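You operate a simulated robot arm through the tools that you are given. There is no shell and no other tool. Be economical: measure what you need, move in short steps, check, and stop when the job is done.

The job below is to be done with a simulated two-armed robot. You get a single attempt, and the scene is never put back.

JOB
Open the top cable drawer, take the sensor that says "75" from the right bench table and leave it in the inside of the top cable drawer, then shut the drawer. Open the bottom tester drawer, put the black capacitor in the inside of the bottom tester drawer and shut the drawer again. The order is free.
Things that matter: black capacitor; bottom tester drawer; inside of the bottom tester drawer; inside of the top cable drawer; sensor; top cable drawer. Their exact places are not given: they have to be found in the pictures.

It is judged by the outcome, as a careful person would: the job done as asked, and still so three seconds after it is handed in. It fails if anything else is knocked over, pushed out of place, dropped, spilled or broken.

ROBOT AND FRAMES
Two 7-joint arms with two-finger parallel grippers on one trunk, on a base that drives. Base frame: it is fixed to the floor where the robot stands at the start and does not move with it; the origin is under the middle of the robot, x ahead of it, y to its left, z up. Units: m, degrees, N and s.
The left shoulder is at the start at [0.041, 0.155, 0.984], the right one opposite. With the tool pointing down near the work surface each hand reaches from about 0.2 to 0.66 m from the robot's upright axis, wherever it stands, measured 20 degrees to its own side. Places, roughly: black capacitor [-0.5, 2, 0.75]; bottom tester drawer [-1.4, 3.1, 0.3]; inside of the bottom tester drawer [-1.3, 3.1, 0.2]; inside of the top cable drawer [0.7, 0.1, 0.6]; sensor [-3, 1, 0.75]; top cable drawer [0.6, 0.1, 0.6]. Payload 3.91 kg a hand.
The tool frame of a hand sits at the grasp point between the pads (the TCP): z along the fingers, y along the line on which they close. The tips reach 0.03 m beyond it. Largest opening 0.11 m; finger width 0.02, thickness 0.01; the body of the gripper, 0.048 by 0.112 m, starts 0.055 m behind the TCP.
Orientation is that of the tool frame in the base frame, as a unit quaternion [w, x, y, z]. With the fingers straight down and closing along the base's y, the tool's x points along the base's -x, its y along +y and its z along -z.

CONTROLS
- The arms move only by the tool play_rows. It takes "left_increments", "right_increments" or both (then of equal length, played together; a hand with none holds still); each is a list of rows, each a list of 7 numbers: the turn, a rotation vector about the tool's x, y, z in degrees, then the shift along the tool's x, y, z in mm, then the finger opening in mm, from 0 to 110. In form: [[wx, wy, wz, tx, ty, tz, fingers], ...]. A call has 1 to 8 rows; each row is the pose to reach, as a shift and turn from the pose commanded when the call began, along the tool's axes at that moment. Each row takes 0.2 s and may step no farther than 0.05 m and 8.6 degrees from the row before; otherwise, or with a gripper value out of range, the whole call is refused. Where a pose cannot be reached the arm comes as near as it can. A force on the tool above 40 N (or 10 N above the force at the start of the call, whichever is more), or a blocked arm, ends the call early, and 0.2 s more pass. Each finger travels about 0.153 m/s and halts on what it meets, pressing with about 37 N; the grip force reading is that of the motor and also rises with nothing between the fingers. The clock runs only during rows and for 0.2 s after the last one: add rows that repeat a pose to give the fingers time. The reply holds the time, the measured pose of the TCP, the force on the tool along the base axes, the opening and the grip force, in the units named above and with some noise, with the torque about the TCP (base axes, N m) and any sound that the robot's microphone picked up, and new pictures: "views" is both (left out), scene, wrist or none (wrist: the cameras of the hands that moved).
- Cameras (640 x 400 px; columns grow to the right, rows downward): "scene" is now at [0.1012, -0.0105, 1.1041]; the picture's right is [-0.15, -0.99, -0.01], its down [-0.68, 0.11, -0.72] and it looks along [0.72, -0.10, -0.69] (base axes); focal length 254 px, centre (320, 200). "left" rides on the left gripper at [0.072, -0.017, -0.103] in its tool frame; the picture's right is [0.23, 0.97, 0.00], its down [-0.76, 0.18, -0.62] and it looks along [-0.61, 0.14, 0.78] (tool axes); focal length 222 px, centre (320, 200). "right" rides on the right gripper at [0.073, 0.017, -0.103] in its tool frame; the picture's right is [-0.23, 0.97, 0.00], its down [-0.76, -0.18, -0.62] and it looks along [-0.61, -0.14, 0.78] (tool axes); focal length 222 px, centre (320, 200).
- lift_body(by): slides the trunk up (or, below 0, down) by that many m; the arms and the scene camera ride with it, the base frame stays. It gives what a move gives, with no picture.
- steer(legs): drives the robot by 1 to 6 legs, each [ahead, turn to the left] in m and degrees, along the robot's own axes; the way and the turn of a leg run together, so that a leg with both is an arc; at most 1.5 m and 180 degrees a leg. The arms and the cameras ride along, it lands a little off, and it stops where it bumps. It gives what a move gives, and a new picture of the scene camera.
- pan_tilt(pan, tilt): turns the head with the scene camera to pan (to the left, within 80 degrees either way) and tilt (down, from -29 to 69), counted from straight ahead of the robot. It gives what a move gives, and a new picture of the scene camera.
- pixel_to_xyz(camera, pixels): for up to 12 pixels [column, row] of the newest picture of that camera ("zoom" is the newest enlarged one), the place [x, y, z] in the base frame of the surface seen there, good to about 0.002 m, but the place of the scene camera against the robot may be out by one fixed shift of up to 0.018 m in any direction. It takes no simulated time.
- zoom(camera, box): a new picture of the part [left, top, right, bottom] of that camera's present view, enlarged. It takes no simulated time.
- sign_off(): hands the job in; it is judged then, once.

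Go step by step. Measure first, check grasps and placings, and put right what went wrong. The budget is 110 turns and 260 pictures, counting those below and the enlarged ones. Unless the task says otherwise, let go and move clear before handing in, and close with one line.

The tools are called after "Emit:" as name(argument=value, ...) on one line, values as JSON. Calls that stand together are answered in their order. play_rows: Moves the arms, as the interface text tells. Its arguments: {"type":"object","properties":{"left_increments":{"type":"array","items":{"type":"array","items":{"type":"number"}}},"right_increments":{"type":"array","items":{"type":"array","items":{"type":"number"}}},"views":{"type":"string","enum":["both","scene","wrist","none"]}},"required":[]} The other tools are called the same way: lift_body (by) slides the trunk up or down; steer (legs) drives the base; pan_tilt (pan, tilt) turns the head that bears the scene camera; pixel_to_xyz (camera, pixels) gives the place of the surface under pixels of a picture; zoom (camera, box) takes an enlarged picture of a part of a camera's view; sign_off () hands the job in.

At the start:

```text
t: 0.0
left_ee_pos: [0.3158, 0.1076, 0.8355]
left_ee_rot: [0.006, 0.0, 1.0, 0.002]
left_wrist_force: [0.1, -0.3, -0.1]
left_ft_torque: [0.02, -0.01, 0.0]
left_opening: 0.1098
left_grasp_force: 0.2
right_ee_pos: [0.4249, -0.2334, 0.9113]
right_ee_rot: [0.006, 0.001, 1.0, 0.002]
right_wrist_force: [-0.1, 0.6, -0.2]
right_ft_torque: [0.02, 0.0, -0.03]
right_opening: 0.11
right_grasp_force: 0.0
trunk travel left (down, up): [-0.225, 0.257]
robot x, y, heading: [0.0051, 0.0004, -0.0]
head pan, tilt: [-8.7, 44.3]
```

scene: 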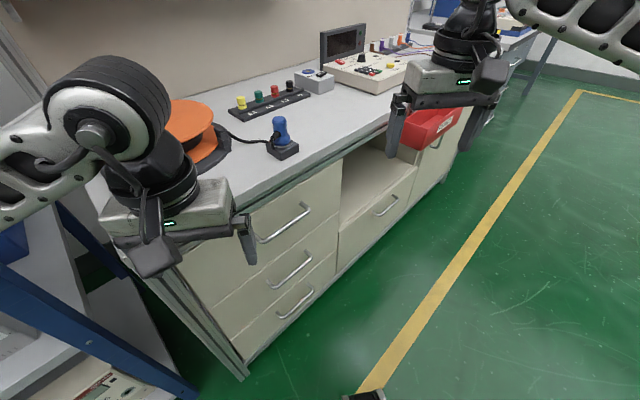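
right: 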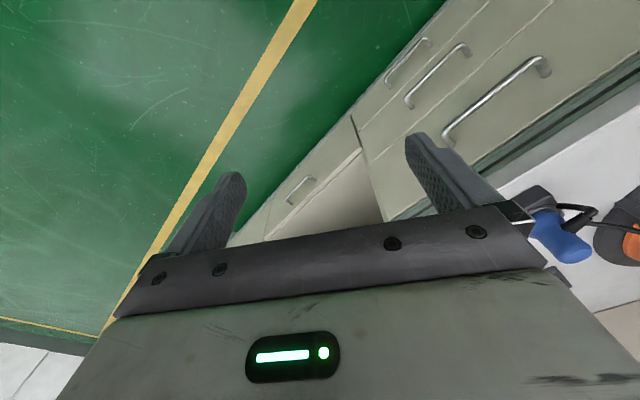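
left: 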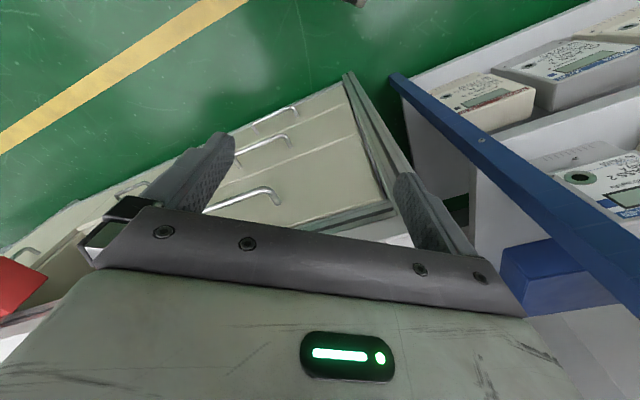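

The scene picture shows a bench with three stacked drawers (handles near (283,222), (290,270), (295,302)) ahead-left. I'll measure the handles and faces first.

Emit:
pixel_to_xyz(camera="scene", pixels=[[262, 241], [285, 228], [308, 210], [270, 286], [308, 258], [330, 190], [250, 215], [240, 340], [395, 200], [300, 200], [280, 240]])

Emit:
zoom(camera="scene", box=[180, 150, 440, 380])

Emit:
pan_tilt(pan=70, tilt=25)

```text
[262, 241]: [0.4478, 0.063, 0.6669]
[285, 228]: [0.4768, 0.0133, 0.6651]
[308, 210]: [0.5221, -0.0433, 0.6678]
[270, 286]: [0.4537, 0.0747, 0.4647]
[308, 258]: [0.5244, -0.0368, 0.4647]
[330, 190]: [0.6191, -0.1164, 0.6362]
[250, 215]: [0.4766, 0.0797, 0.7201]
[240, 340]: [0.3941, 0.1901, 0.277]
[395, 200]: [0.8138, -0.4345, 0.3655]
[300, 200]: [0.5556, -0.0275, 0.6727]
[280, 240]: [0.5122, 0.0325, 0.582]
```

```text
1.74 times, centred on (310, 265) of scene
```

zoom: 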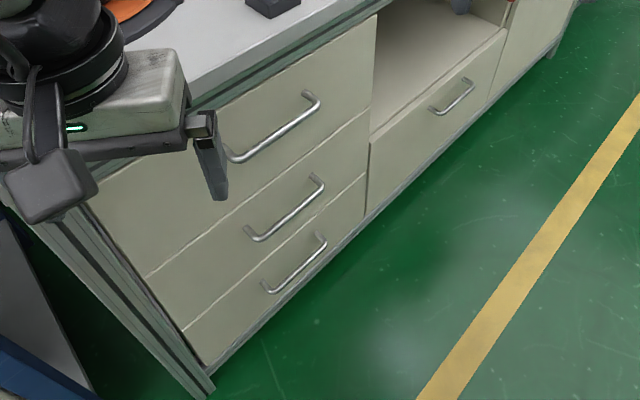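

```text
t: 1.5
left_ee_pos: [0.316, 0.1074, 0.836]
left_ee_rot: [0.005, -0.002, 1.0, 0.004]
left_wrist_force: [0.0, -0.8, 0.6]
left_ft_torque: [-0.01, -0.04, 0.01]
left_opening: 0.1101
left_grasp_force: 0.1
right_ee_pos: [0.425, -0.2341, 0.9098]
right_ee_rot: [0.006, 0.001, 1.0, 0.003]
right_wrist_force: [-0.6, -0.6, 0.3]
right_ft_torque: [0.02, -0.03, -0.04]
right_opening: 0.11
right_grasp_force: 0.1
trunk travel left (down, up): [-0.225, 0.257]
robot x, y, heading: [0.0005, -0.002, 0.2]
head pan, tilt: [70.0, 25.0]
```

scene: 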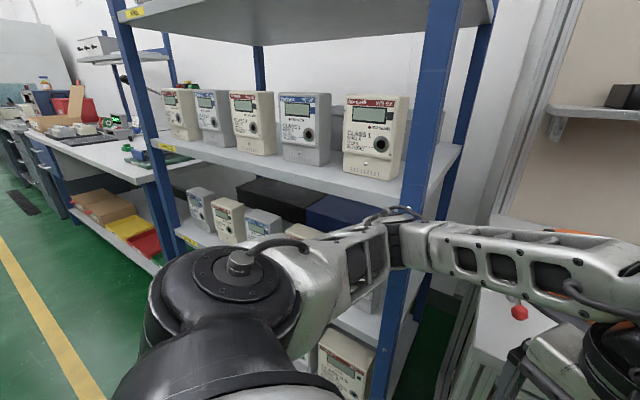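

The drawer fronts face along about (-0.82,-0.57), so I want to head ~35° left and back off. Checking how near the left shelf is before turning.

Emit:
pixel_to_xyz(camera="scene", pixels=[[435, 100], [395, 330], [150, 120], [300, 168], [345, 350], [105, 150], [75, 135], [135, 170], [60, 90], [40, 150]])

Emit:
pan_tilt(pan=80, tilt=5)

Emit:
pan_tilt(pan=-60, tilt=15)

```text
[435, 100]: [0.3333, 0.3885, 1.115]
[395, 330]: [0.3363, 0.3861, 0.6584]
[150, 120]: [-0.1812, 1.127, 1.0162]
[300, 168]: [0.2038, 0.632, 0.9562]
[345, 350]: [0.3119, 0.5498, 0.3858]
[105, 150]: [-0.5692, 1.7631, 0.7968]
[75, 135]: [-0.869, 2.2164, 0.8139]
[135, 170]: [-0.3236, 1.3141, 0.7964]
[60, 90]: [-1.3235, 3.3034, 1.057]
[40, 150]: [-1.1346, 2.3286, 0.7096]
```

```text
t: 2.4
left_ee_pos: [0.3163, 0.1076, 0.8352]
left_ee_rot: [0.005, -0.001, 1.0, 0.004]
left_wrist_force: [0.6, 0.0, 0.1]
left_ft_torque: [0.0, 0.01, -0.01]
left_opening: 0.1097
left_grasp_force: 0.1
right_ee_pos: [0.4247, -0.2344, 0.9097]
right_ee_rot: [0.007, 0.001, 1.0, 0.003]
right_wrist_force: [0.1, -0.1, -0.7]
right_ft_torque: [-0.02, 0.01, 0.01]
right_opening: 0.1102
right_grasp_force: 0.1
trunk travel left (down, up): [-0.225, 0.257]
robot x, y, heading: [-0.0028, -0.0009, 0.1]
head pan, tilt: [80.0, 5.0]
```

scene: 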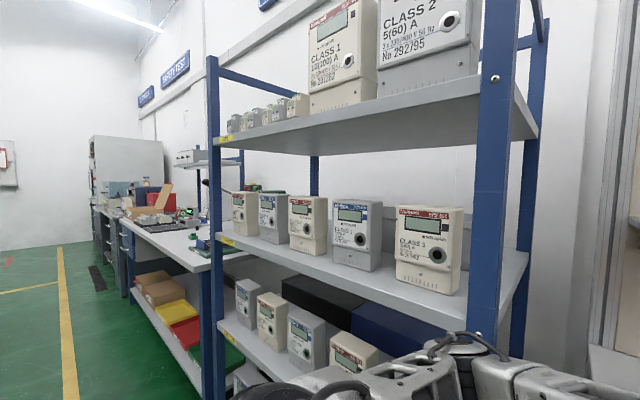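

```text
t: 4.6
left_ee_pos: [0.3165, 0.1063, 0.836]
left_ee_rot: [0.005, -0.001, 1.0, 0.003]
left_wrist_force: [0.9, 0.1, 0.3]
left_ft_torque: [0.01, -0.01, -0.01]
left_opening: 0.1098
left_grasp_force: 0.0
right_ee_pos: [0.4245, -0.234, 0.9105]
right_ee_rot: [0.006, 0.001, 1.0, 0.003]
right_wrist_force: [0.4, 0.3, -0.2]
right_ft_torque: [-0.01, 0.02, 0.01]
right_opening: 0.1099
right_grasp_force: 0.0
trunk travel left (down, up): [-0.225, 0.257]
robot x, y, heading: [-0.0005, -0.0008, -0.4]
head pan, tilt: [-60.0, 15.0]
```

scene: 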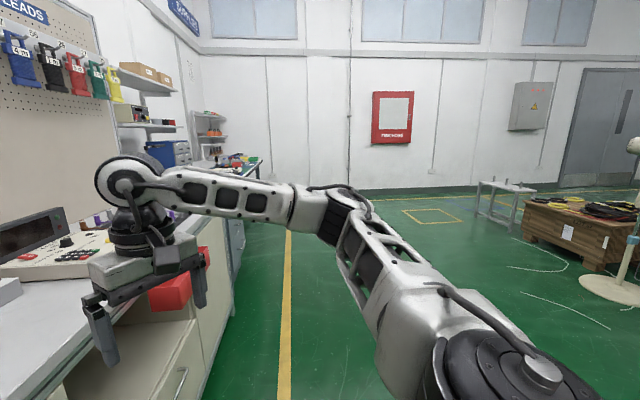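

The shelf front is about 0.5 m off along my turned heading; I'll back away while turning to face the drawers at ~35°.

Emit:
steer(legs=[[-0.2, 50], [-0.05, -15]])

Emit:
pan_tilt(pan=-15, tilt=45)

```text
t: 8.1
left_ee_pos: [-0.006, 0.1605, 0.8324]
left_ee_rot: [0.0, -0.297, 0.955, 0.002]
left_wrist_force: [-0.2, -1.0, -0.2]
left_ft_torque: [0.0, 0.0, 0.02]
left_opening: 0.1101
left_grasp_force: 0.2
right_ee_pos: [0.2759, -0.0587, 0.9072]
right_ee_rot: [0.0, -0.295, 0.955, 0.0]
right_wrist_force: [0.1, 0.4, 1.5]
right_ft_torque: [-0.03, -0.01, -0.02]
right_opening: 0.1097
right_grasp_force: 0.1
trunk travel left (down, up): [-0.225, 0.257]
robot x, y, heading: [-0.2112, -0.1117, 34.8]
head pan, tilt: [-60.0, 15.0]
```

scene: 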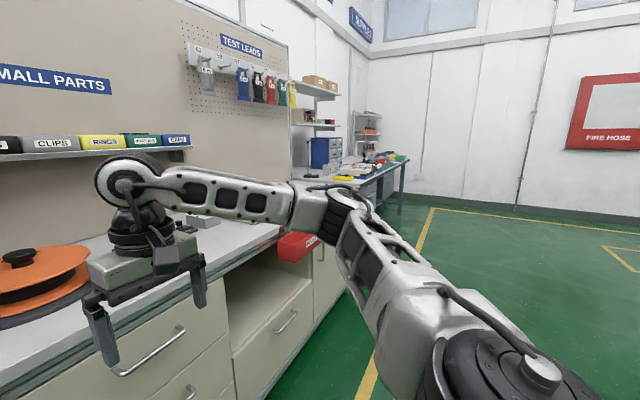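

```text
t: 9.2
left_ee_pos: [-0.006, 0.1605, 0.8323]
left_ee_rot: [-0.001, -0.299, 0.954, 0.001]
left_wrist_force: [0.2, 0.4, 0.0]
left_ft_torque: [0.0, -0.01, -0.02]
left_opening: 0.11
left_grasp_force: 0.1
right_ee_pos: [0.2765, -0.0593, 0.907]
right_ee_rot: [-0.001, -0.296, 0.955, 0.0]
right_wrist_force: [0.1, 0.6, 1.0]
right_ft_torque: [0.02, 0.03, -0.04]
right_opening: 0.1099
right_grasp_force: 0.0
trunk travel left (down, up): [-0.225, 0.257]
robot x, y, heading: [-0.2133, -0.1146, 34.3]
head pan, tilt: [-15.0, 45.0]
```

scene: 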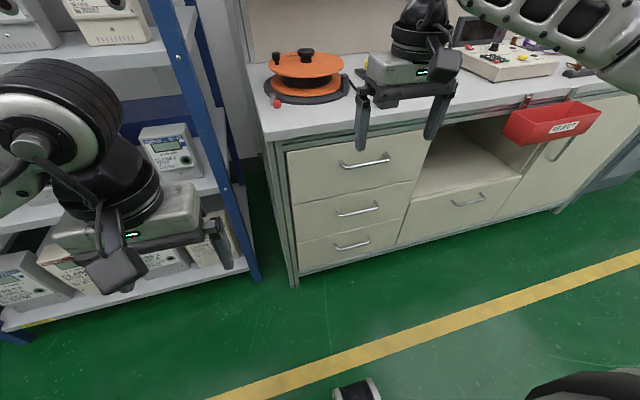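

Now the drawer is clear: the top handle spans (341,163)–(390,155). Measuring it.

Emit:
pixel_to_xyz(camera="scene", pixels=[[341, 165], [352, 164], [365, 162], [378, 160], [389, 157], [365, 175], [330, 185], [400, 150], [365, 155], [290, 150], [420, 180]])

Emit:
zoom(camera="scene", box=[270, 100, 450, 270])

```text
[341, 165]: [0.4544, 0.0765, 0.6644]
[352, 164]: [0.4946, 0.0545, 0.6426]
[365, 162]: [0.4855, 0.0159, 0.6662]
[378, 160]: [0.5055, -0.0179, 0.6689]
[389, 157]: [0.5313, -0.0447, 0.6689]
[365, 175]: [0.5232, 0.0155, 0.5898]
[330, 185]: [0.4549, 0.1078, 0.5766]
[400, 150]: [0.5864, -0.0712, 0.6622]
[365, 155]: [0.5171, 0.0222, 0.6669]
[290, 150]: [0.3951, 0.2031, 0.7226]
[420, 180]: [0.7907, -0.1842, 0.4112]
```

```text
2.35 times, centred on (360, 185) of scene
```

zoom: 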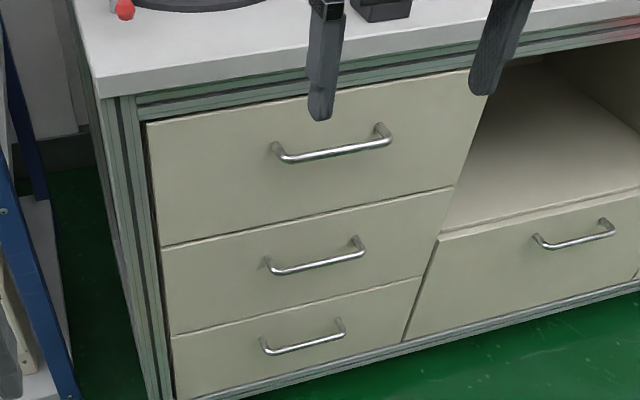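

The bar is around (0.489,0.016,0.666), running square to heading ~35°. I move the right hand in front of it while turning the fingers forward with vertical closing (first half).

Emit:
play_rows(right_increments=[[-4.33, -4.33, 4.33, -12, -7, 30, 110], [-8.66, -8.66, 8.66, -25, -15, 60, 110], [-13, -13, 13, -37, -22, 90, 110], [-17.3, -17.3, 17.3, -50, -30, 120, 110], [-21.65, -21.65, 21.65, -62, -37, 150, 110], [-26, -26, 26, -75, -45, 180, 110], [-30.3, -30.3, 30.3, -87, -52, 210, 110], [-34.64, -34.64, 34.64, -100, -60, 240, 110]], views="none")

Emit:
play_rows(right_increments=[[-4.33, -4.33, 4.33, 0, 0, 0, 110], [-8.66, -8.66, 8.66, 0, 0, 0, 110], [-13, -13, 13, 0, 0, 0, 110], [-17.3, -17.3, 17.3, 0, 0, 0, 110], [-21.65, -21.65, 21.65, 0, 0, 0, 110], [-26, -26, 26, 0, 0, 0, 110], [-30.3, -30.3, 30.3, 0, 0, 0, 110], [-34.64, -34.64, 34.64, 0, 0, 0, 110]])

```text
t: 11.0
left_ee_pos: [-0.0057, 0.1611, 0.8322]
left_ee_rot: [0.0, -0.297, 0.955, 0.001]
left_wrist_force: [0.8, 0.0, 0.4]
left_ft_torque: [-0.01, 0.01, 0.02]
left_opening: 0.1099
left_grasp_force: 0.1
right_ee_pos: [0.3942, -0.0507, 0.6679]
right_ee_rot: [0.192, 0.02, 0.912, 0.363]
right_wrist_force: [0.0, 0.4, -0.4]
right_ft_torque: [0.0, -0.01, 0.01]
right_opening: 0.1099
right_grasp_force: 0.1
trunk travel left (down, up): [-0.225, 0.257]
robot x, y, heading: [-0.2118, -0.1128, 34.7]
head pan, tilt: [-15.0, 45.0]
```

```text
t: 12.8
left_ee_pos: [-0.0057, 0.1604, 0.8319]
left_ee_rot: [0.0, -0.298, 0.955, 0.001]
left_wrist_force: [-0.3, -1.1, 0.2]
left_ft_torque: [-0.02, 0.02, 0.02]
left_opening: 0.1098
left_grasp_force: 0.1
right_ee_pos: [0.3923, -0.0524, 0.6674]
right_ee_rot: [0.331, 0.33, 0.625, 0.625]
right_wrist_force: [-0.4, 0.0, 0.1]
right_ft_torque: [0.0, 0.0, -0.01]
right_opening: 0.11
right_grasp_force: 0.0
trunk travel left (down, up): [-0.225, 0.257]
robot x, y, heading: [-0.2113, -0.1117, 34.2]
head pan, tilt: [-15.0, 45.0]
```

scene: 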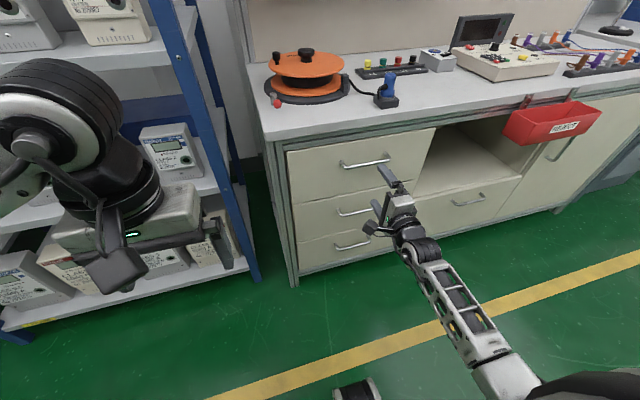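
right: 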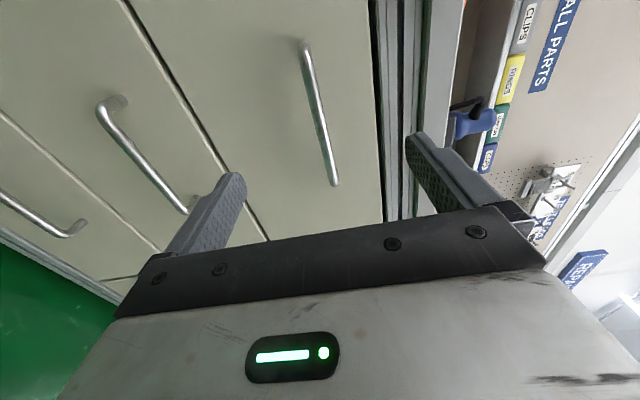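

The right wrist view shows the top handle from (305,45) to (335,183), between the fingers. Measuring it with the wrist camera.

Emit:
pixel_to_xyz(camera="right", pixels=[[307, 60], [316, 105], [324, 140], [332, 175], [350, 120], [250, 80], [240, 30], [372, 150]])

```text
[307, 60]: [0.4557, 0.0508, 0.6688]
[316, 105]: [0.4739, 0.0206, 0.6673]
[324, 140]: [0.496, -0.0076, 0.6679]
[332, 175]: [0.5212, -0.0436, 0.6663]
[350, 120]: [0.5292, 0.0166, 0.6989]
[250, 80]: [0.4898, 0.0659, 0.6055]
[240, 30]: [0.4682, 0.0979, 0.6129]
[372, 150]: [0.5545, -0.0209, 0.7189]
```

The bar centre is ~0.11 m ahead and at the same height; I advance and close on it.

Emit:
play_rows(right_increments=[[0, 0, 0, -2, 0, 30, 80], [0, 0, 0, -4, 0, 60, 60], [0, 0, 0, -6, 0, 90, 60], [0, 0, 0, -6, 0, 110, 60], [0, 0, 0, -6, 0, 110, 30], [0, 0, 0, -6, 0, 110, 0], [0, 0, 0, -6, 0, 110, 0]])

```text
t: 14.4
left_ee_pos: [-0.005, 0.1614, 0.8311]
left_ee_rot: [-0.001, -0.297, 0.955, 0.002]
left_wrist_force: [0.5, 0.9, -0.3]
left_ft_torque: [-0.02, -0.02, 0.01]
left_opening: 0.11
left_grasp_force: 0.0
right_ee_pos: [0.4884, 0.0058, 0.6655]
right_ee_rot: [0.33, 0.33, 0.626, 0.625]
right_wrist_force: [0.8, 0.7, -3.0]
right_ft_torque: [-0.04, -0.01, -0.2]
right_opening: 0.0118
right_grasp_force: 44.7
trunk travel left (down, up): [-0.225, 0.257]
robot x, y, heading: [-0.2112, -0.1141, 34.5]
head pan, tilt: [-15.0, 45.0]
```

scene: 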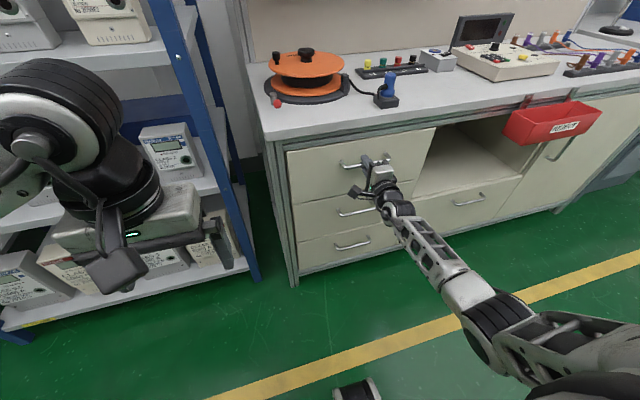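
right: 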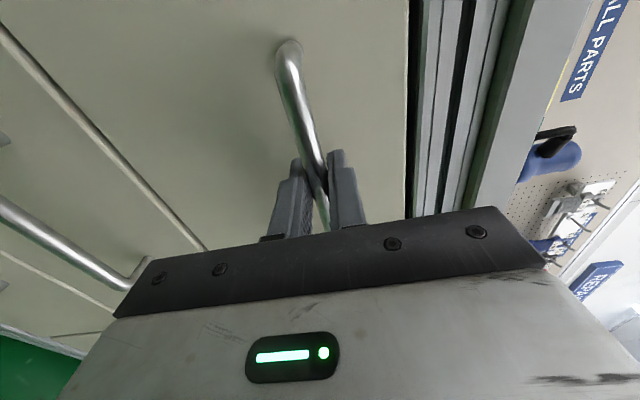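

Grip is good (opening 11.8 mm on the bar). Pulling straight back.

Emit:
play_rows(right_increments=[[0, 0, 0, 0, 0, -25, 0], [0, 0, 0, 0, 0, -50, 0], [0, 0, 0, 0, 0, -80, 0], [0, 0, 0, 0, 0, -110, 0], [0, 0, 0, 0, 0, -140, 0], [0, 0, 0, 0, 0, -170, 0], [0, 0, 0, 0, 0, -200, 0], [0, 0, 0, 0, 0, -230, 0]])

```text
t: 16.2
left_ee_pos: [-0.0043, 0.1588, 0.8319]
left_ee_rot: [0.0, -0.297, 0.955, 0.001]
left_wrist_force: [0.9, 0.2, 0.5]
left_ft_torque: [-0.04, 0.0, 0.01]
left_opening: 0.1101
left_grasp_force: 0.1
right_ee_pos: [0.2995, -0.1328, 0.6666]
right_ee_rot: [0.334, 0.334, 0.623, 0.624]
right_wrist_force: [21.2, -31.9, -2.8]
right_ft_torque: [0.14, 0.08, -0.46]
right_opening: 0.0121
right_grasp_force: 45.2
trunk travel left (down, up): [-0.225, 0.257]
robot x, y, heading: [-0.214, -0.1139, 34.6]
head pan, tilt: [-15.0, 45.0]
```

scene: 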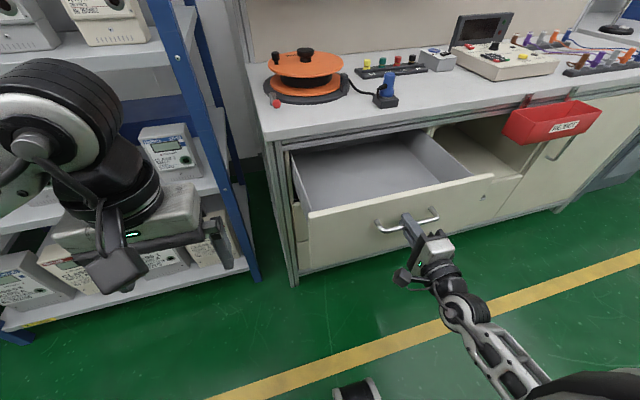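
right: 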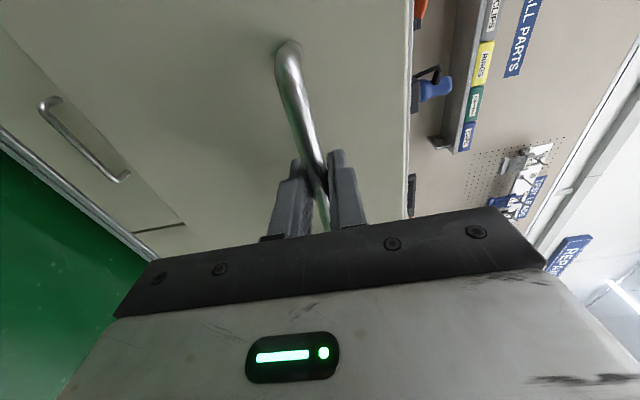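

The drawer is open about 0.23 m and empty. I release, then back the hand off and lift it a bit.

Emit:
play_rows(right_increments=[[0, 0, 0, 0, 0, 0, 40], [0, 0, 0, 0, 0, 0, 60], [0, 0, 0, 0, 0, -15, 60], [0, 0, 0, 0, 0, -30, 60]], views="none")

Emit:
steer(legs=[[-0.3, 0], [0, 90]])

Emit:
pan_tilt(pan=-20, tilt=15)

Emit:
pan_tilt(pan=50, tilt=15)

```text
t: 17.2
left_ee_pos: [-0.0051, 0.1615, 0.832]
left_ee_rot: [-0.001, -0.297, 0.955, 0.0]
left_wrist_force: [-1.4, -0.9, 0.1]
left_ft_torque: [0.0, -0.03, -0.02]
left_opening: 0.1099
left_grasp_force: 0.1
right_ee_pos: [0.2708, -0.1418, 0.6662]
right_ee_rot: [0.33, 0.329, 0.625, 0.626]
right_wrist_force: [0.1, -0.4, 0.1]
right_ft_torque: [0.01, -0.02, 0.0]
right_opening: 0.0599
right_grasp_force: 0.0
trunk travel left (down, up): [-0.225, 0.257]
robot x, y, heading: [-0.211, -0.1166, 34.5]
head pan, tilt: [-15.0, 45.0]
```

```text
t: 23.1
left_ee_pos: [-0.73, -0.0777, 0.8306]
left_ee_rot: [0.001, 0.887, -0.462, -0.001]
left_wrist_force: [-0.4, 0.5, -0.1]
left_ft_torque: [-0.03, -0.02, -0.02]
left_opening: 0.1102
left_grasp_force: 0.1
right_ee_pos: [-0.4285, 0.202, 0.6668]
right_ee_rot: [-0.212, -0.212, 0.674, 0.675]
right_wrist_force: [-0.6, 0.4, 0.0]
right_ft_torque: [0.0, -0.01, -0.01]
right_opening: 0.06
right_grasp_force: 0.0
trunk travel left (down, up): [-0.225, 0.257]
robot x, y, heading: [-0.4542, -0.2795, 124.9]
head pan, tilt: [-15.0, 45.0]
```

scene: 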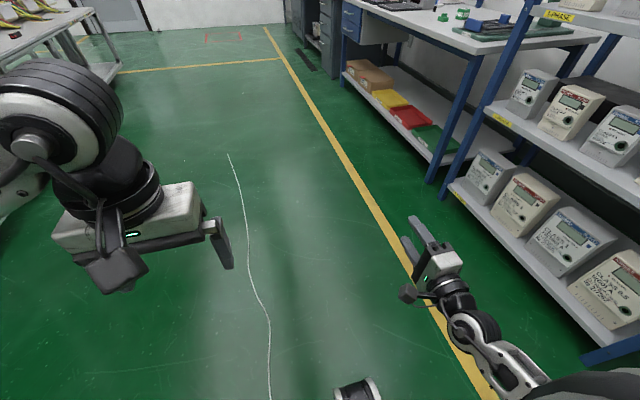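

```text
t: 24.0
left_ee_pos: [-0.7306, -0.0778, 0.832]
left_ee_rot: [0.001, 0.887, -0.462, 0.0]
left_wrist_force: [0.2, -0.1, 0.1]
left_ft_torque: [0.02, 0.0, 0.03]
left_opening: 0.11
left_grasp_force: 0.2
right_ee_pos: [-0.4281, 0.2022, 0.6666]
right_ee_rot: [-0.211, -0.211, 0.675, 0.675]
right_wrist_force: [0.2, 0.7, 0.1]
right_ft_torque: [-0.02, 0.02, 0.02]
right_opening: 0.0599
right_grasp_force: 0.1
trunk travel left (down, up): [-0.225, 0.257]
robot x, y, heading: [-0.4548, -0.2834, 124.5]
head pan, tilt: [-20.0, 15.0]
```

scene: 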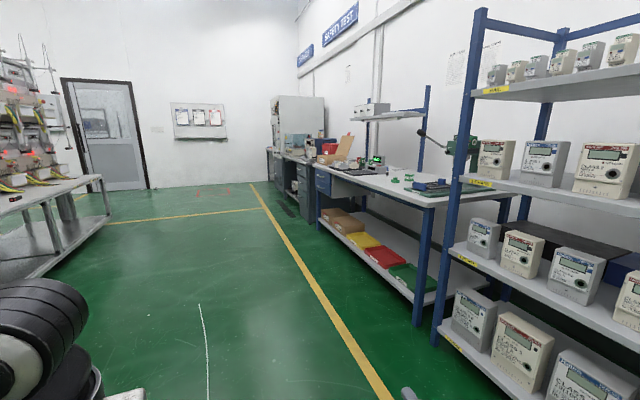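

```text
t: 25.4
left_ee_pos: [-0.7286, -0.0775, 0.8319]
left_ee_rot: [0.001, 0.887, -0.462, 0.0]
left_wrist_force: [0.0, 0.6, 0.2]
left_ft_torque: [0.0, 0.02, -0.02]
left_opening: 0.1099
left_grasp_force: 0.0
right_ee_pos: [-0.4279, 0.2003, 0.6663]
right_ee_rot: [-0.212, -0.212, 0.674, 0.675]
right_wrist_force: [-0.1, 0.1, -1.3]
right_ft_torque: [0.02, 0.0, 0.0]
right_opening: 0.0601
right_grasp_force: 0.1
trunk travel left (down, up): [-0.225, 0.257]
robot x, y, heading: [-0.4517, -0.2816, 125.2]
head pan, tilt: [50.0, 15.0]
```

scene: 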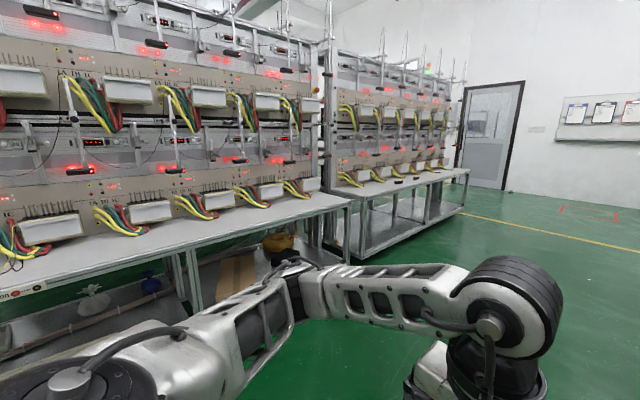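

I see the workbench on the right (blue frame, with items on it) and the tester cabinet beyond, plus two test benches at left. I'll drive 1.5 m up the lane and look at the right-hand bench and the tester.

Emit:
steer(legs=[[1.5, 0]])

Emit:
pan_tilt(pan=-60, tilt=20)

Emit:
pan_tilt(pan=60, tilt=20)

```text
t: 32.8
left_ee_pos: [-1.5801, 1.1329, 0.8319]
left_ee_rot: [0.001, 0.888, -0.46, 0.001]
left_wrist_force: [-0.6, -0.8, -0.2]
left_ft_torque: [-0.02, -0.01, 0.0]
left_opening: 0.1099
left_grasp_force: 0.1
right_ee_pos: [-1.2785, 1.4134, 0.6668]
right_ee_rot: [-0.212, -0.213, 0.675, 0.674]
right_wrist_force: [-0.5, -0.3, 0.2]
right_ft_torque: [0.01, -0.04, 0.02]
right_opening: 0.06
right_grasp_force: 0.1
trunk travel left (down, up): [-0.225, 0.257]
robot x, y, heading: [-1.305, 0.9323, 125.0]
head pan, tilt: [50.0, 15.0]
```

scene: 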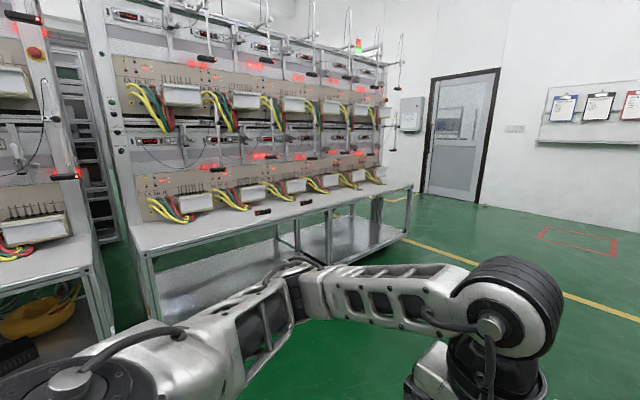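

```text
t: 34.7
left_ee_pos: [-1.5807, 1.1323, 0.832]
left_ee_rot: [0.001, 0.888, -0.46, 0.0]
left_wrist_force: [0.0, -0.1, 0.5]
left_ft_torque: [-0.04, -0.01, -0.01]
left_opening: 0.1102
left_grasp_force: 0.0
right_ee_pos: [-1.2796, 1.4121, 0.6661]
right_ee_rot: [-0.212, -0.213, 0.674, 0.674]
right_wrist_force: [0.7, 0.7, -0.4]
right_ft_torque: [0.0, 0.01, -0.05]
right_opening: 0.0604
right_grasp_force: 0.2
trunk travel left (down, up): [-0.225, 0.257]
robot x, y, heading: [-1.2993, 0.9316, 125.0]
head pan, tilt: [-60.0, 20.0]
```

scene: 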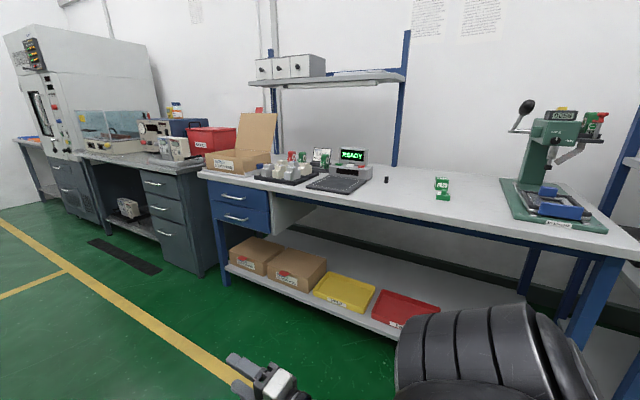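

```text
t: 36.7
left_ee_pos: [-1.5787, 1.1332, 0.8331]
left_ee_rot: [0.001, 0.888, -0.46, -0.001]
left_wrist_force: [-0.6, -0.7, -0.2]
left_ft_torque: [0.01, 0.01, 0.01]
left_opening: 0.1102
left_grasp_force: 0.1
right_ee_pos: [-1.2797, 1.4131, 0.6655]
right_ee_rot: [-0.213, -0.213, 0.674, 0.675]
right_wrist_force: [-0.7, 0.2, 0.1]
right_ft_torque: [-0.02, -0.01, 0.02]
right_opening: 0.06
right_grasp_force: 0.0
trunk travel left (down, up): [-0.225, 0.257]
robot x, y, heading: [-1.3027, 0.9325, 125.3]
head pan, tilt: [60.0, 20.0]
```

scene: 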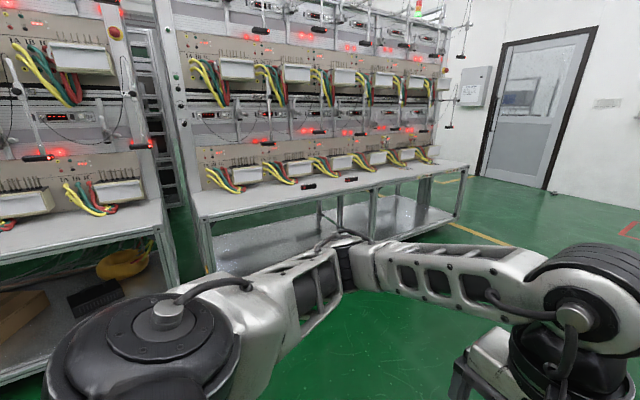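

The small black cylinder at about (387,180) on the blue bench should be the capacitor; tester drawers are on the dark cabinet (handles near (153,183),(158,209),(165,233)); two black sensors lie on the right test bench at (309,186) and (351,180). Zooming on each.

Emit:
zoom(camera="scene", box=[270, 160, 400, 210])

Emit:
pixel_to_xyz(camera="scene", pixels=[[309, 186], [351, 180], [330, 192]])

Emit:
pan_tilt(pan=-60, tilt=20)

Emit:
zoom(camera="scene", box=[230, 130, 470, 260])

Emit:
pixel_to_xyz(camera="scene", pixels=[[387, 180], [387, 177], [386, 190], [420, 224], [500, 240], [340, 203], [153, 183], [158, 209], [165, 233], [175, 220], [190, 260], [235, 200]])

```text
4.92 times, centred on (335, 185) of scene
```

zoom: 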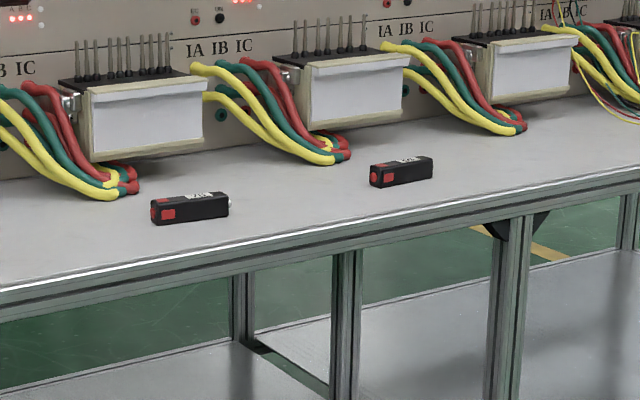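

```text
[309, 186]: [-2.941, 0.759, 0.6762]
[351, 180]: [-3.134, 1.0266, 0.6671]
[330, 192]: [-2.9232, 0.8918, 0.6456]
```

```text
t: 38.7
left_ee_pos: [-1.5786, 1.1329, 0.8315]
left_ee_rot: [0.001, 0.888, -0.46, 0.0]
left_wrist_force: [0.2, -0.1, 0.7]
left_ft_torque: [-0.01, -0.01, 0.01]
left_opening: 0.1101
left_grasp_force: 0.1
right_ee_pos: [-1.2806, 1.4128, 0.6669]
right_ee_rot: [-0.213, -0.213, 0.674, 0.675]
right_wrist_force: [0.8, -0.2, -0.3]
right_ft_torque: [0.01, 0.02, 0.01]
right_opening: 0.0599
right_grasp_force: 0.1
trunk travel left (down, up): [-0.225, 0.257]
robot x, y, heading: [-1.3016, 0.9302, 125.3]
head pan, tilt: [-60.0, 20.0]
```

scene: 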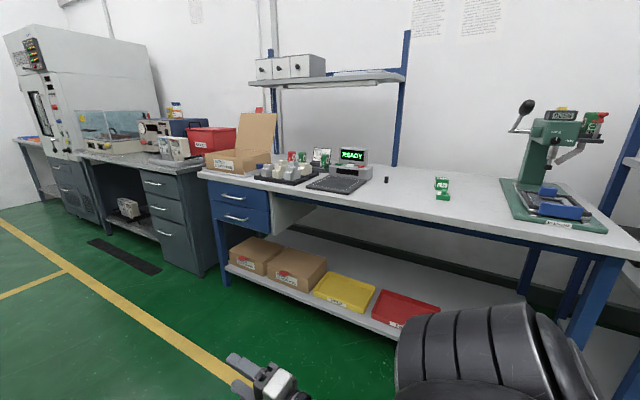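

```text
2.67 times, centred on (350, 195) of scene
```

zoom: 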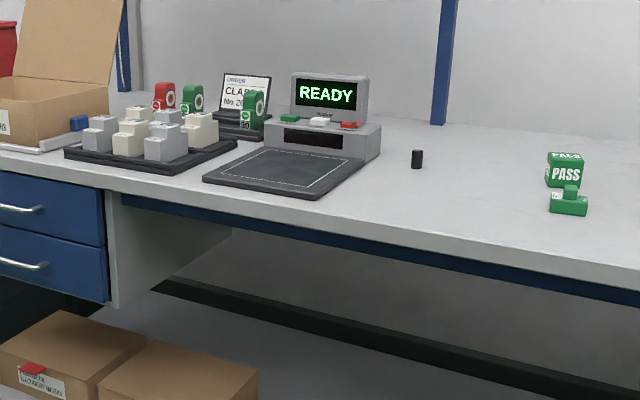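

```text
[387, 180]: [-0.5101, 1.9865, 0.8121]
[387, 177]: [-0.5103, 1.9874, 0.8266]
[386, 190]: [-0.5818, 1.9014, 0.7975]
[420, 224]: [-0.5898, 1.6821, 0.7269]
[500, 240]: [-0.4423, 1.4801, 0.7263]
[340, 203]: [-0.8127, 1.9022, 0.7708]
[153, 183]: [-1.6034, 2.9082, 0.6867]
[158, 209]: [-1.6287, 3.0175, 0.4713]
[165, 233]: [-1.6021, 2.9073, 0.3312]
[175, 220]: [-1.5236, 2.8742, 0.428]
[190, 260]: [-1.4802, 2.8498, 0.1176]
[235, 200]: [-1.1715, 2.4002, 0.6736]
```

Capacitor is a ~4 cm upright cylinder at about (-0.510,1.987), table top ~0.80. I raise both hands clear of the table, drive level with it and turn to face the bench.

Emit:
play_rows(right_increments=[[0, 0, 0, 0, 40, 0, 60], [0, 0, 0, 0, 80, 0, 60], [0, 0, 0, 0, 120, 0, 60], [0, 0, 0, 0, 160, 0, 60], [0, 0, 0, 0, 200, 0, 60], [0, 0, 0, 0, 240, 0, 60], [0, 0, 0, 0, 280, 0, 60], [0, 0, 0, 0, 310, 0, 60]], left_increments=[[0, 0, 0, 0, 0, -20, 110], [0, 0, 0, 0, 0, -40, 110], [0, 0, 0, 0, 0, -60, 110], [0, 0, 0, 0, 0, -80, 110], [0, 0, 0, 0, 0, -100, 110], [0, 0, 0, 0, 0, -120, 100], [0, 0, 0, 0, 0, -130, 90], [0, 0, 0, 0, 0, -140, 80]], views="none")

Emit:
steer(legs=[[0.214, 0], [0, -90.4], [0.5, 0]])

Emit:
pan_tilt(pan=15, tilt=45)

```text
t: 40.5
left_ee_pos: [-1.5802, 1.1331, 0.972]
left_ee_rot: [0.002, 0.888, -0.46, 0.0]
left_wrist_force: [-0.4, 0.0, -0.4]
left_ft_torque: [0.01, -0.02, 0.02]
left_opening: 0.0801
left_grasp_force: 0.1
right_ee_pos: [-1.2794, 1.4745, 0.9724]
right_ee_rot: [-0.213, -0.212, 0.674, 0.674]
right_wrist_force: [-0.1, -0.4, 0.5]
right_ft_torque: [0.0, 0.03, -0.04]
right_opening: 0.0602
right_grasp_force: 0.1
right hand out of reach, approached as far as the arm can: row 5, 6, 7, 8
trunk travel left (down, up): [-0.225, 0.257]
robot x, y, heading: [-1.3025, 0.9286, 125.2]
head pan, tilt: [-60.0, 20.0]
```

```text
t: 48.5
left_ee_pos: [-0.8136, 1.6573, 0.9728]
left_ee_rot: [-0.001, -0.297, 0.955, 0.002]
left_wrist_force: [-0.8, -0.8, 0.0]
left_ft_torque: [-0.02, 0.01, -0.04]
left_opening: 0.08
left_grasp_force: 0.1
right_ee_pos: [-0.4757, 1.3542, 0.9709]
right_ee_rot: [0.331, 0.331, 0.625, 0.625]
right_wrist_force: [0.2, 0.4, 0.6]
right_ft_torque: [0.01, 0.04, -0.02]
right_opening: 0.06
right_grasp_force: 0.1
trunk travel left (down, up): [-0.225, 0.257]
robot x, y, heading: [-1.0203, 1.3805, 34.0]
head pan, tilt: [-60.0, 20.0]
```

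scene: 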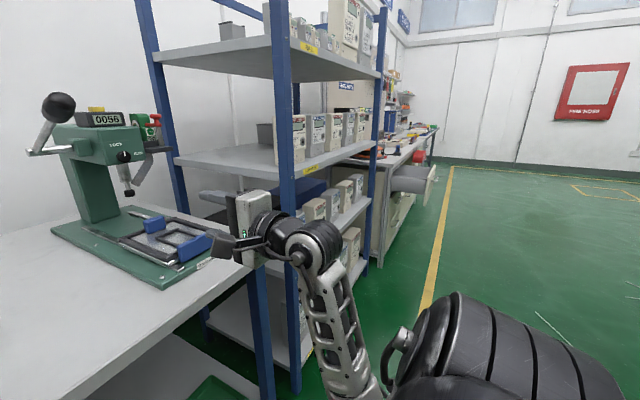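

```text
t: 50.0
left_ee_pos: [-0.8142, 1.6587, 0.9719]
left_ee_rot: [-0.001, -0.296, 0.955, 0.001]
left_wrist_force: [1.0, 0.0, 0.2]
left_ft_torque: [0.0, -0.01, -0.03]
left_opening: 0.0801
left_grasp_force: 0.0
right_ee_pos: [-0.4772, 1.3547, 0.9721]
right_ee_rot: [0.331, 0.331, 0.625, 0.625]
right_wrist_force: [-0.6, -0.2, 0.6]
right_ft_torque: [-0.01, -0.01, -0.03]
right_opening: 0.06
right_grasp_force: 0.0
trunk travel left (down, up): [-0.225, 0.257]
robot x, y, heading: [-1.0222, 1.3853, 34.2]
head pan, tilt: [15.0, 45.0]
```

scene: 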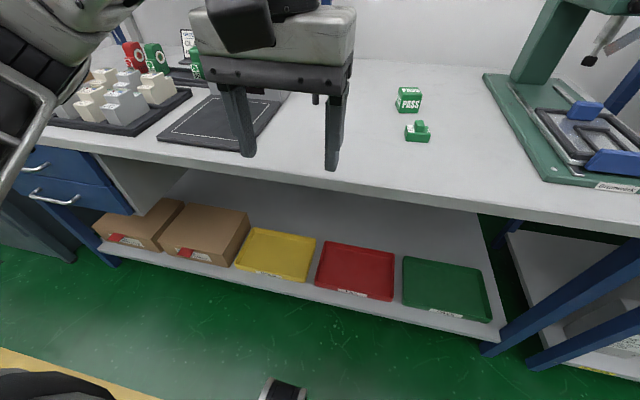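

I'm square to the bench; the right hand will be near the press on the right, so I check its position (pixels around (485,75)-(560,180)) before advancing.

Emit:
pixel_to_xyz(camera="scene", pixels=[[487, 78], [542, 178], [545, 40], [590, 58], [625, 90], [315, 98], [410, 105], [416, 132], [400, 190], [300, 175]])

Emit:
pan_tilt(pan=-30, tilt=30)

```text
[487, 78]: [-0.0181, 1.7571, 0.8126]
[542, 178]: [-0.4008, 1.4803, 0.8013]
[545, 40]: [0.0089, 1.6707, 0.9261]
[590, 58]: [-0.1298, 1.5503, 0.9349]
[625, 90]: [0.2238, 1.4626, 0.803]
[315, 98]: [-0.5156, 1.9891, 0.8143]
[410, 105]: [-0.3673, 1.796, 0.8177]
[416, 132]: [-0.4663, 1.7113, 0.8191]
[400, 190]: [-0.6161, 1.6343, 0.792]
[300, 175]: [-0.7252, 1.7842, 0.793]
```

```text
t: 51.1
left_ee_pos: [-0.8142, 1.6582, 0.9725]
left_ee_rot: [0.0, -0.296, 0.955, 0.0]
left_wrist_force: [0.1, 0.2, -0.9]
left_ft_torque: [-0.03, 0.04, 0.04]
left_opening: 0.0802
left_grasp_force: 0.0
right_ee_pos: [-0.4759, 1.3531, 0.9707]
right_ee_rot: [0.331, 0.331, 0.625, 0.625]
right_wrist_force: [0.4, 0.6, 0.4]
right_ft_torque: [-0.04, 0.02, 0.01]
right_opening: 0.06
right_grasp_force: 0.1
trunk travel left (down, up): [-0.225, 0.257]
robot x, y, heading: [-1.0201, 1.3831, 34.2]
head pan, tilt: [-30.0, 30.0]
```

scene: 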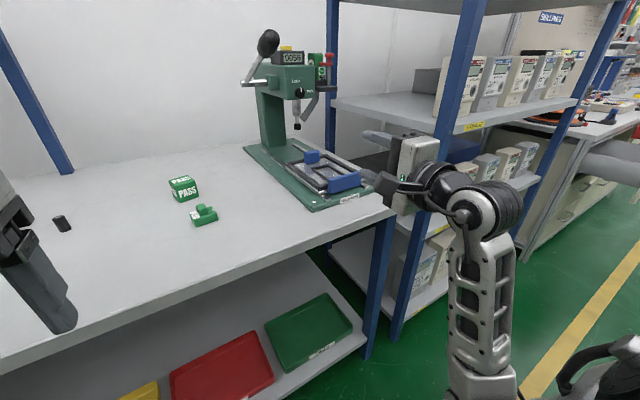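

Clear enough, but I'll pull the right hand back 12 cm first, then advance 0.165 m so the capacitor is in the left hand's reach.

Emit:
play_rows(right_increments=[[0, 0, 0, 0, 0, -25, 60], [0, 0, 0, 0, 0, -50, 60], [0, 0, 0, 0, 0, -75, 60], [0, 0, 0, 0, 0, -100, 60], [0, 0, 0, 0, 0, -130, 60]], views="none")

Emit:
steer(legs=[[0.165, 0.6]])

Emit:
pan_tilt(pan=20, tilt=45)

```text
t: 52.3
left_ee_pos: [-0.8131, 1.6575, 0.9717]
left_ee_rot: [0.0, -0.295, 0.955, 0.002]
left_wrist_force: [-0.5, -0.4, -0.7]
left_ft_torque: [-0.01, -0.02, 0.02]
left_opening: 0.08
left_grasp_force: 0.1
right_ee_pos: [-0.504, 1.2298, 0.9684]
right_ee_rot: [0.33, 0.329, 0.625, 0.626]
right_wrist_force: [-0.2, -0.1, 0.1]
right_ft_torque: [-0.02, 0.02, 0.03]
right_opening: 0.06
right_grasp_force: 0.0
right hand out of reach, approached as far as the arm can: row 1, 2, 3, 4, 5
trunk travel left (down, up): [-0.225, 0.257]
robot x, y, heading: [-1.0201, 1.3848, 34.3]
head pan, tilt: [-30.0, 30.0]
```

```text
t: 53.7
left_ee_pos: [-0.6813, 1.752, 0.9734]
left_ee_rot: [-0.001, -0.3, 0.954, 0.001]
left_wrist_force: [0.2, -0.5, 0.0]
left_ft_torque: [0.03, -0.01, -0.03]
left_opening: 0.08
left_grasp_force: 0.0
right_ee_pos: [-0.3678, 1.3282, 0.9681]
right_ee_rot: [0.327, 0.327, 0.627, 0.627]
right_wrist_force: [-0.1, 0.0, 0.6]
right_ft_torque: [-0.02, 0.0, -0.01]
right_opening: 0.06
right_grasp_force: 0.0
trunk travel left (down, up): [-0.225, 0.257]
robot x, y, heading: [-0.8844, 1.4813, 34.8]
head pan, tilt: [-30.0, 30.0]
```

scene: 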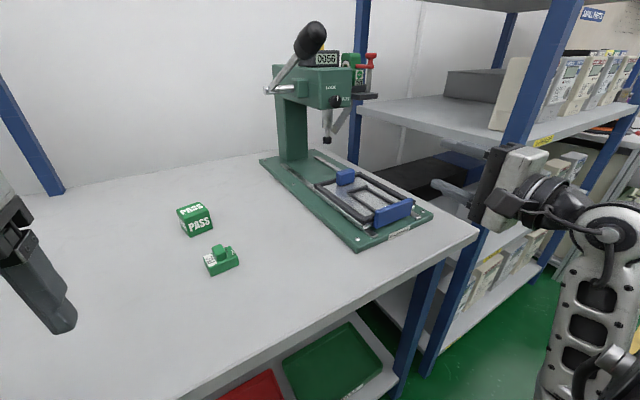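

```text
t: 54.9
left_ee_pos: [-0.6815, 1.7529, 0.9716]
left_ee_rot: [0.0, -0.3, 0.954, 0.001]
left_wrist_force: [-1.5, -0.7, 0.5]
left_ft_torque: [0.0, -0.01, 0.0]
left_opening: 0.0801
left_grasp_force: 0.1
right_ee_pos: [-0.3679, 1.327, 0.9682]
right_ee_rot: [0.327, 0.327, 0.626, 0.628]
right_wrist_force: [-0.4, 0.8, 0.2]
right_ft_torque: [-0.06, 0.02, -0.02]
right_opening: 0.0601
right_grasp_force: 0.0
trunk travel left (down, up): [-0.225, 0.257]
robot x, y, heading: [-0.8817, 1.4799, 34.9]
head pan, tilt: [20.0, 45.0]
```

scene: 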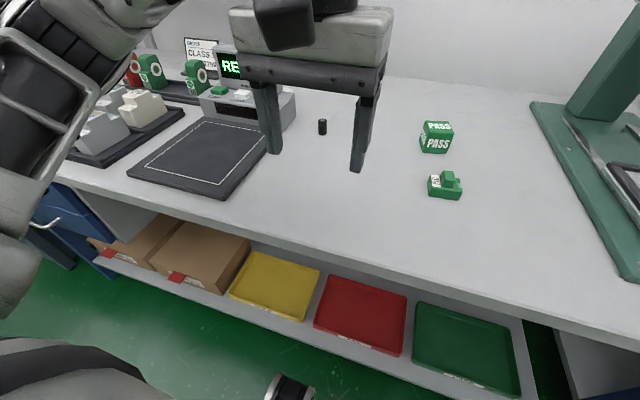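

Capacitor visible at (322,127), close ahead of the left hand. Measuring it, and taking the left wrist view at a lower hover.

Emit:
pixel_to_xyz(camera="scene", pixels=[[322, 121], [322, 128], [322, 133], [323, 145]])

Emit:
zoom(camera="left", box=[0, 0, 640, 400])

```text
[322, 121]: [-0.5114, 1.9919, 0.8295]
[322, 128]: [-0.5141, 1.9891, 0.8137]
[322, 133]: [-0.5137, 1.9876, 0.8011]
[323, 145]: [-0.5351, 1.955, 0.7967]
```

```text
1.00 times, centred on (320, 200) of left (not enlarged: the box is as wide or as high as the picture)
```

zoom: 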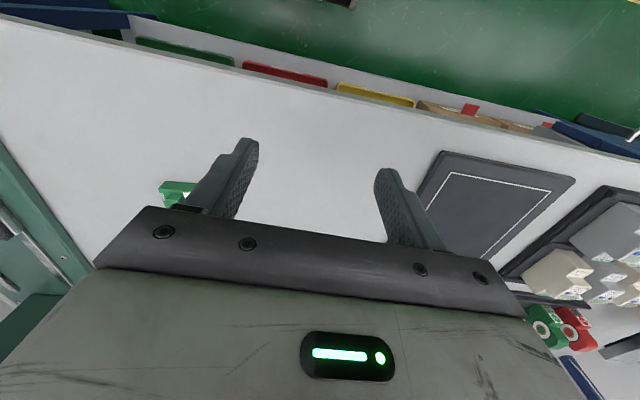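

Checking how near the READY unit is to the capacitor (pixels (285,100), (240,65)) so that the gripper body stays clear.

Emit:
pixel_to_xyz(camera="scene", pixels=[[291, 115], [293, 95], [225, 65], [236, 72], [214, 90], [255, 112]])

Emit:
play_rows(left_increments=[[0, 0, 0, -34, 12, 0, 80], [0, 0, 0, -68, 25, 0, 80], [0, 0, 0, -102, 37, 0, 80], [0, 0, 0, -136, 49, 0, 80], [0, 0, 0, -170, 62, 0, 80], [0, 0, 0, -204, 74, 0, 80], [0, 0, 0, -238, 86, 10, 80], [0, 0, 0, -273, 99, 40, 80]])

```text
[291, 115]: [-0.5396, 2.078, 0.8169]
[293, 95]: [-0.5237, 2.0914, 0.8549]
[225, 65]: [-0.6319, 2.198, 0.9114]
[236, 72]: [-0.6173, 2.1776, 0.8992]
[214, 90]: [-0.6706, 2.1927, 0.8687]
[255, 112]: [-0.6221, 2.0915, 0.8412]
```

```text
t: 56.7
left_ee_pos: [-0.5155, 1.9884, 0.932]
left_ee_rot: [-0.001, -0.3, 0.954, 0.001]
left_wrist_force: [0.1, 0.0, 0.1]
left_ft_torque: [-0.01, -0.04, 0.03]
left_opening: 0.0801
left_grasp_force: 0.0
right_ee_pos: [-0.3689, 1.328, 0.968]
right_ee_rot: [0.327, 0.326, 0.628, 0.627]
right_wrist_force: [0.6, 0.1, -0.4]
right_ft_torque: [0.02, 0.0, 0.02]
right_opening: 0.0599
right_grasp_force: 0.1
trunk travel left (down, up): [-0.225, 0.257]
robot x, y, heading: [-0.8853, 1.478, 34.7]
head pan, tilt: [20.0, 45.0]
```

scene: 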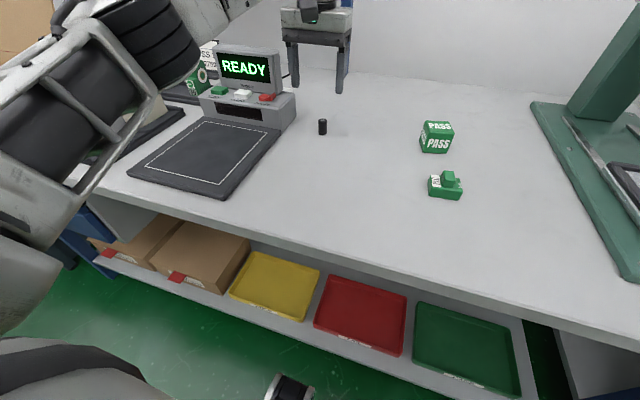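
left: 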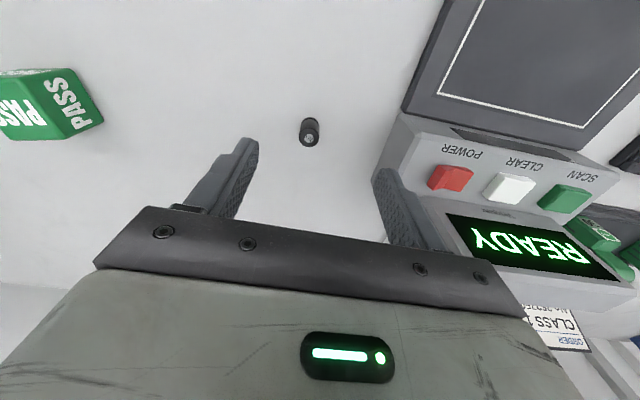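

The wrist view shows the capacitor at (309,132). Measuring with the exact wrist camera.

Emit:
pixel_to_xyz(camera="left", pixels=[[308, 139], [308, 132], [310, 123], [315, 139], [301, 139], [310, 115]])

Emit:
zoom(camera="left", box=[260, 90, 360, 170])

```text
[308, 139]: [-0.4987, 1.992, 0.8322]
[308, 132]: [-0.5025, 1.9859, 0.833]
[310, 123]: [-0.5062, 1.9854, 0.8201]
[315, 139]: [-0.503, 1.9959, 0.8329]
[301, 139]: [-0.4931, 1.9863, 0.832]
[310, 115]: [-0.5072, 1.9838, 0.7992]
```

```text
5.00 times, centred on (310, 130) of left
```

zoom: 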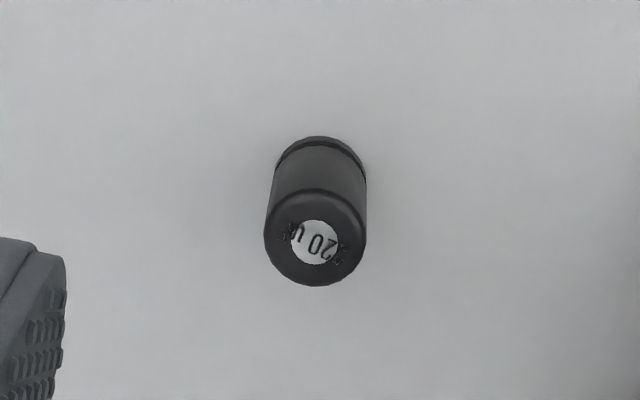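

Capacitor top centre is (-0.499,1.992,0.832): I correct 16 mm forward, 7 mm right, lower to z≈0.838 and grip.

Emit:
play_rows(left_increments=[[0, 0, 0, -16, -7, 0, 60], [0, 0, 0, -16, -7, 35, 60], [0, 0, 0, -16, -7, 70, 60], [0, 0, 0, -16, -7, 94, 60], [0, 0, 0, -16, -7, 94, 60], [0, 0, 0, -16, -7, 94, 10], [0, 0, 0, -16, -7, 94, 0], [0, 0, 0, -16, -7, 94, 0]], views="wrist")

```text
t: 58.5
left_ee_pos: [-0.4965, 1.9909, 0.8354]
left_ee_rot: [0.001, -0.3, 0.954, 0.0]
left_wrist_force: [0.2, 0.3, 0.8]
left_ft_torque: [0.0, -0.01, 0.0]
left_opening: 0.0179
left_grasp_force: 37.3
right_ee_pos: [-0.3684, 1.3272, 0.9676]
right_ee_rot: [0.327, 0.327, 0.627, 0.627]
right_wrist_force: [-0.4, 0.8, -0.9]
right_ft_torque: [-0.03, 0.01, 0.03]
right_opening: 0.06
right_grasp_force: 0.0
trunk travel left (down, up): [-0.225, 0.257]
robot x, y, heading: [-0.883, 1.4746, 34.9]
head pan, tilt: [20.0, 45.0]
```

left: 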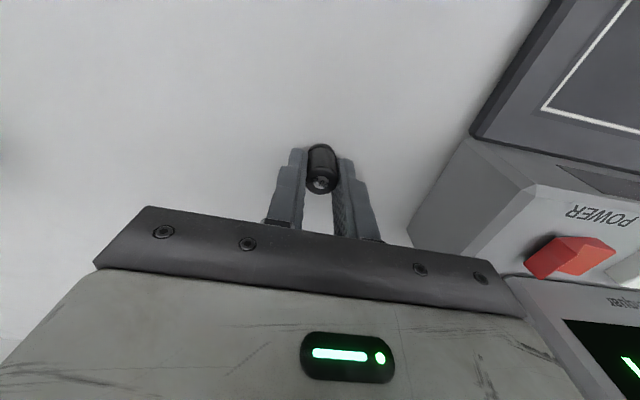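

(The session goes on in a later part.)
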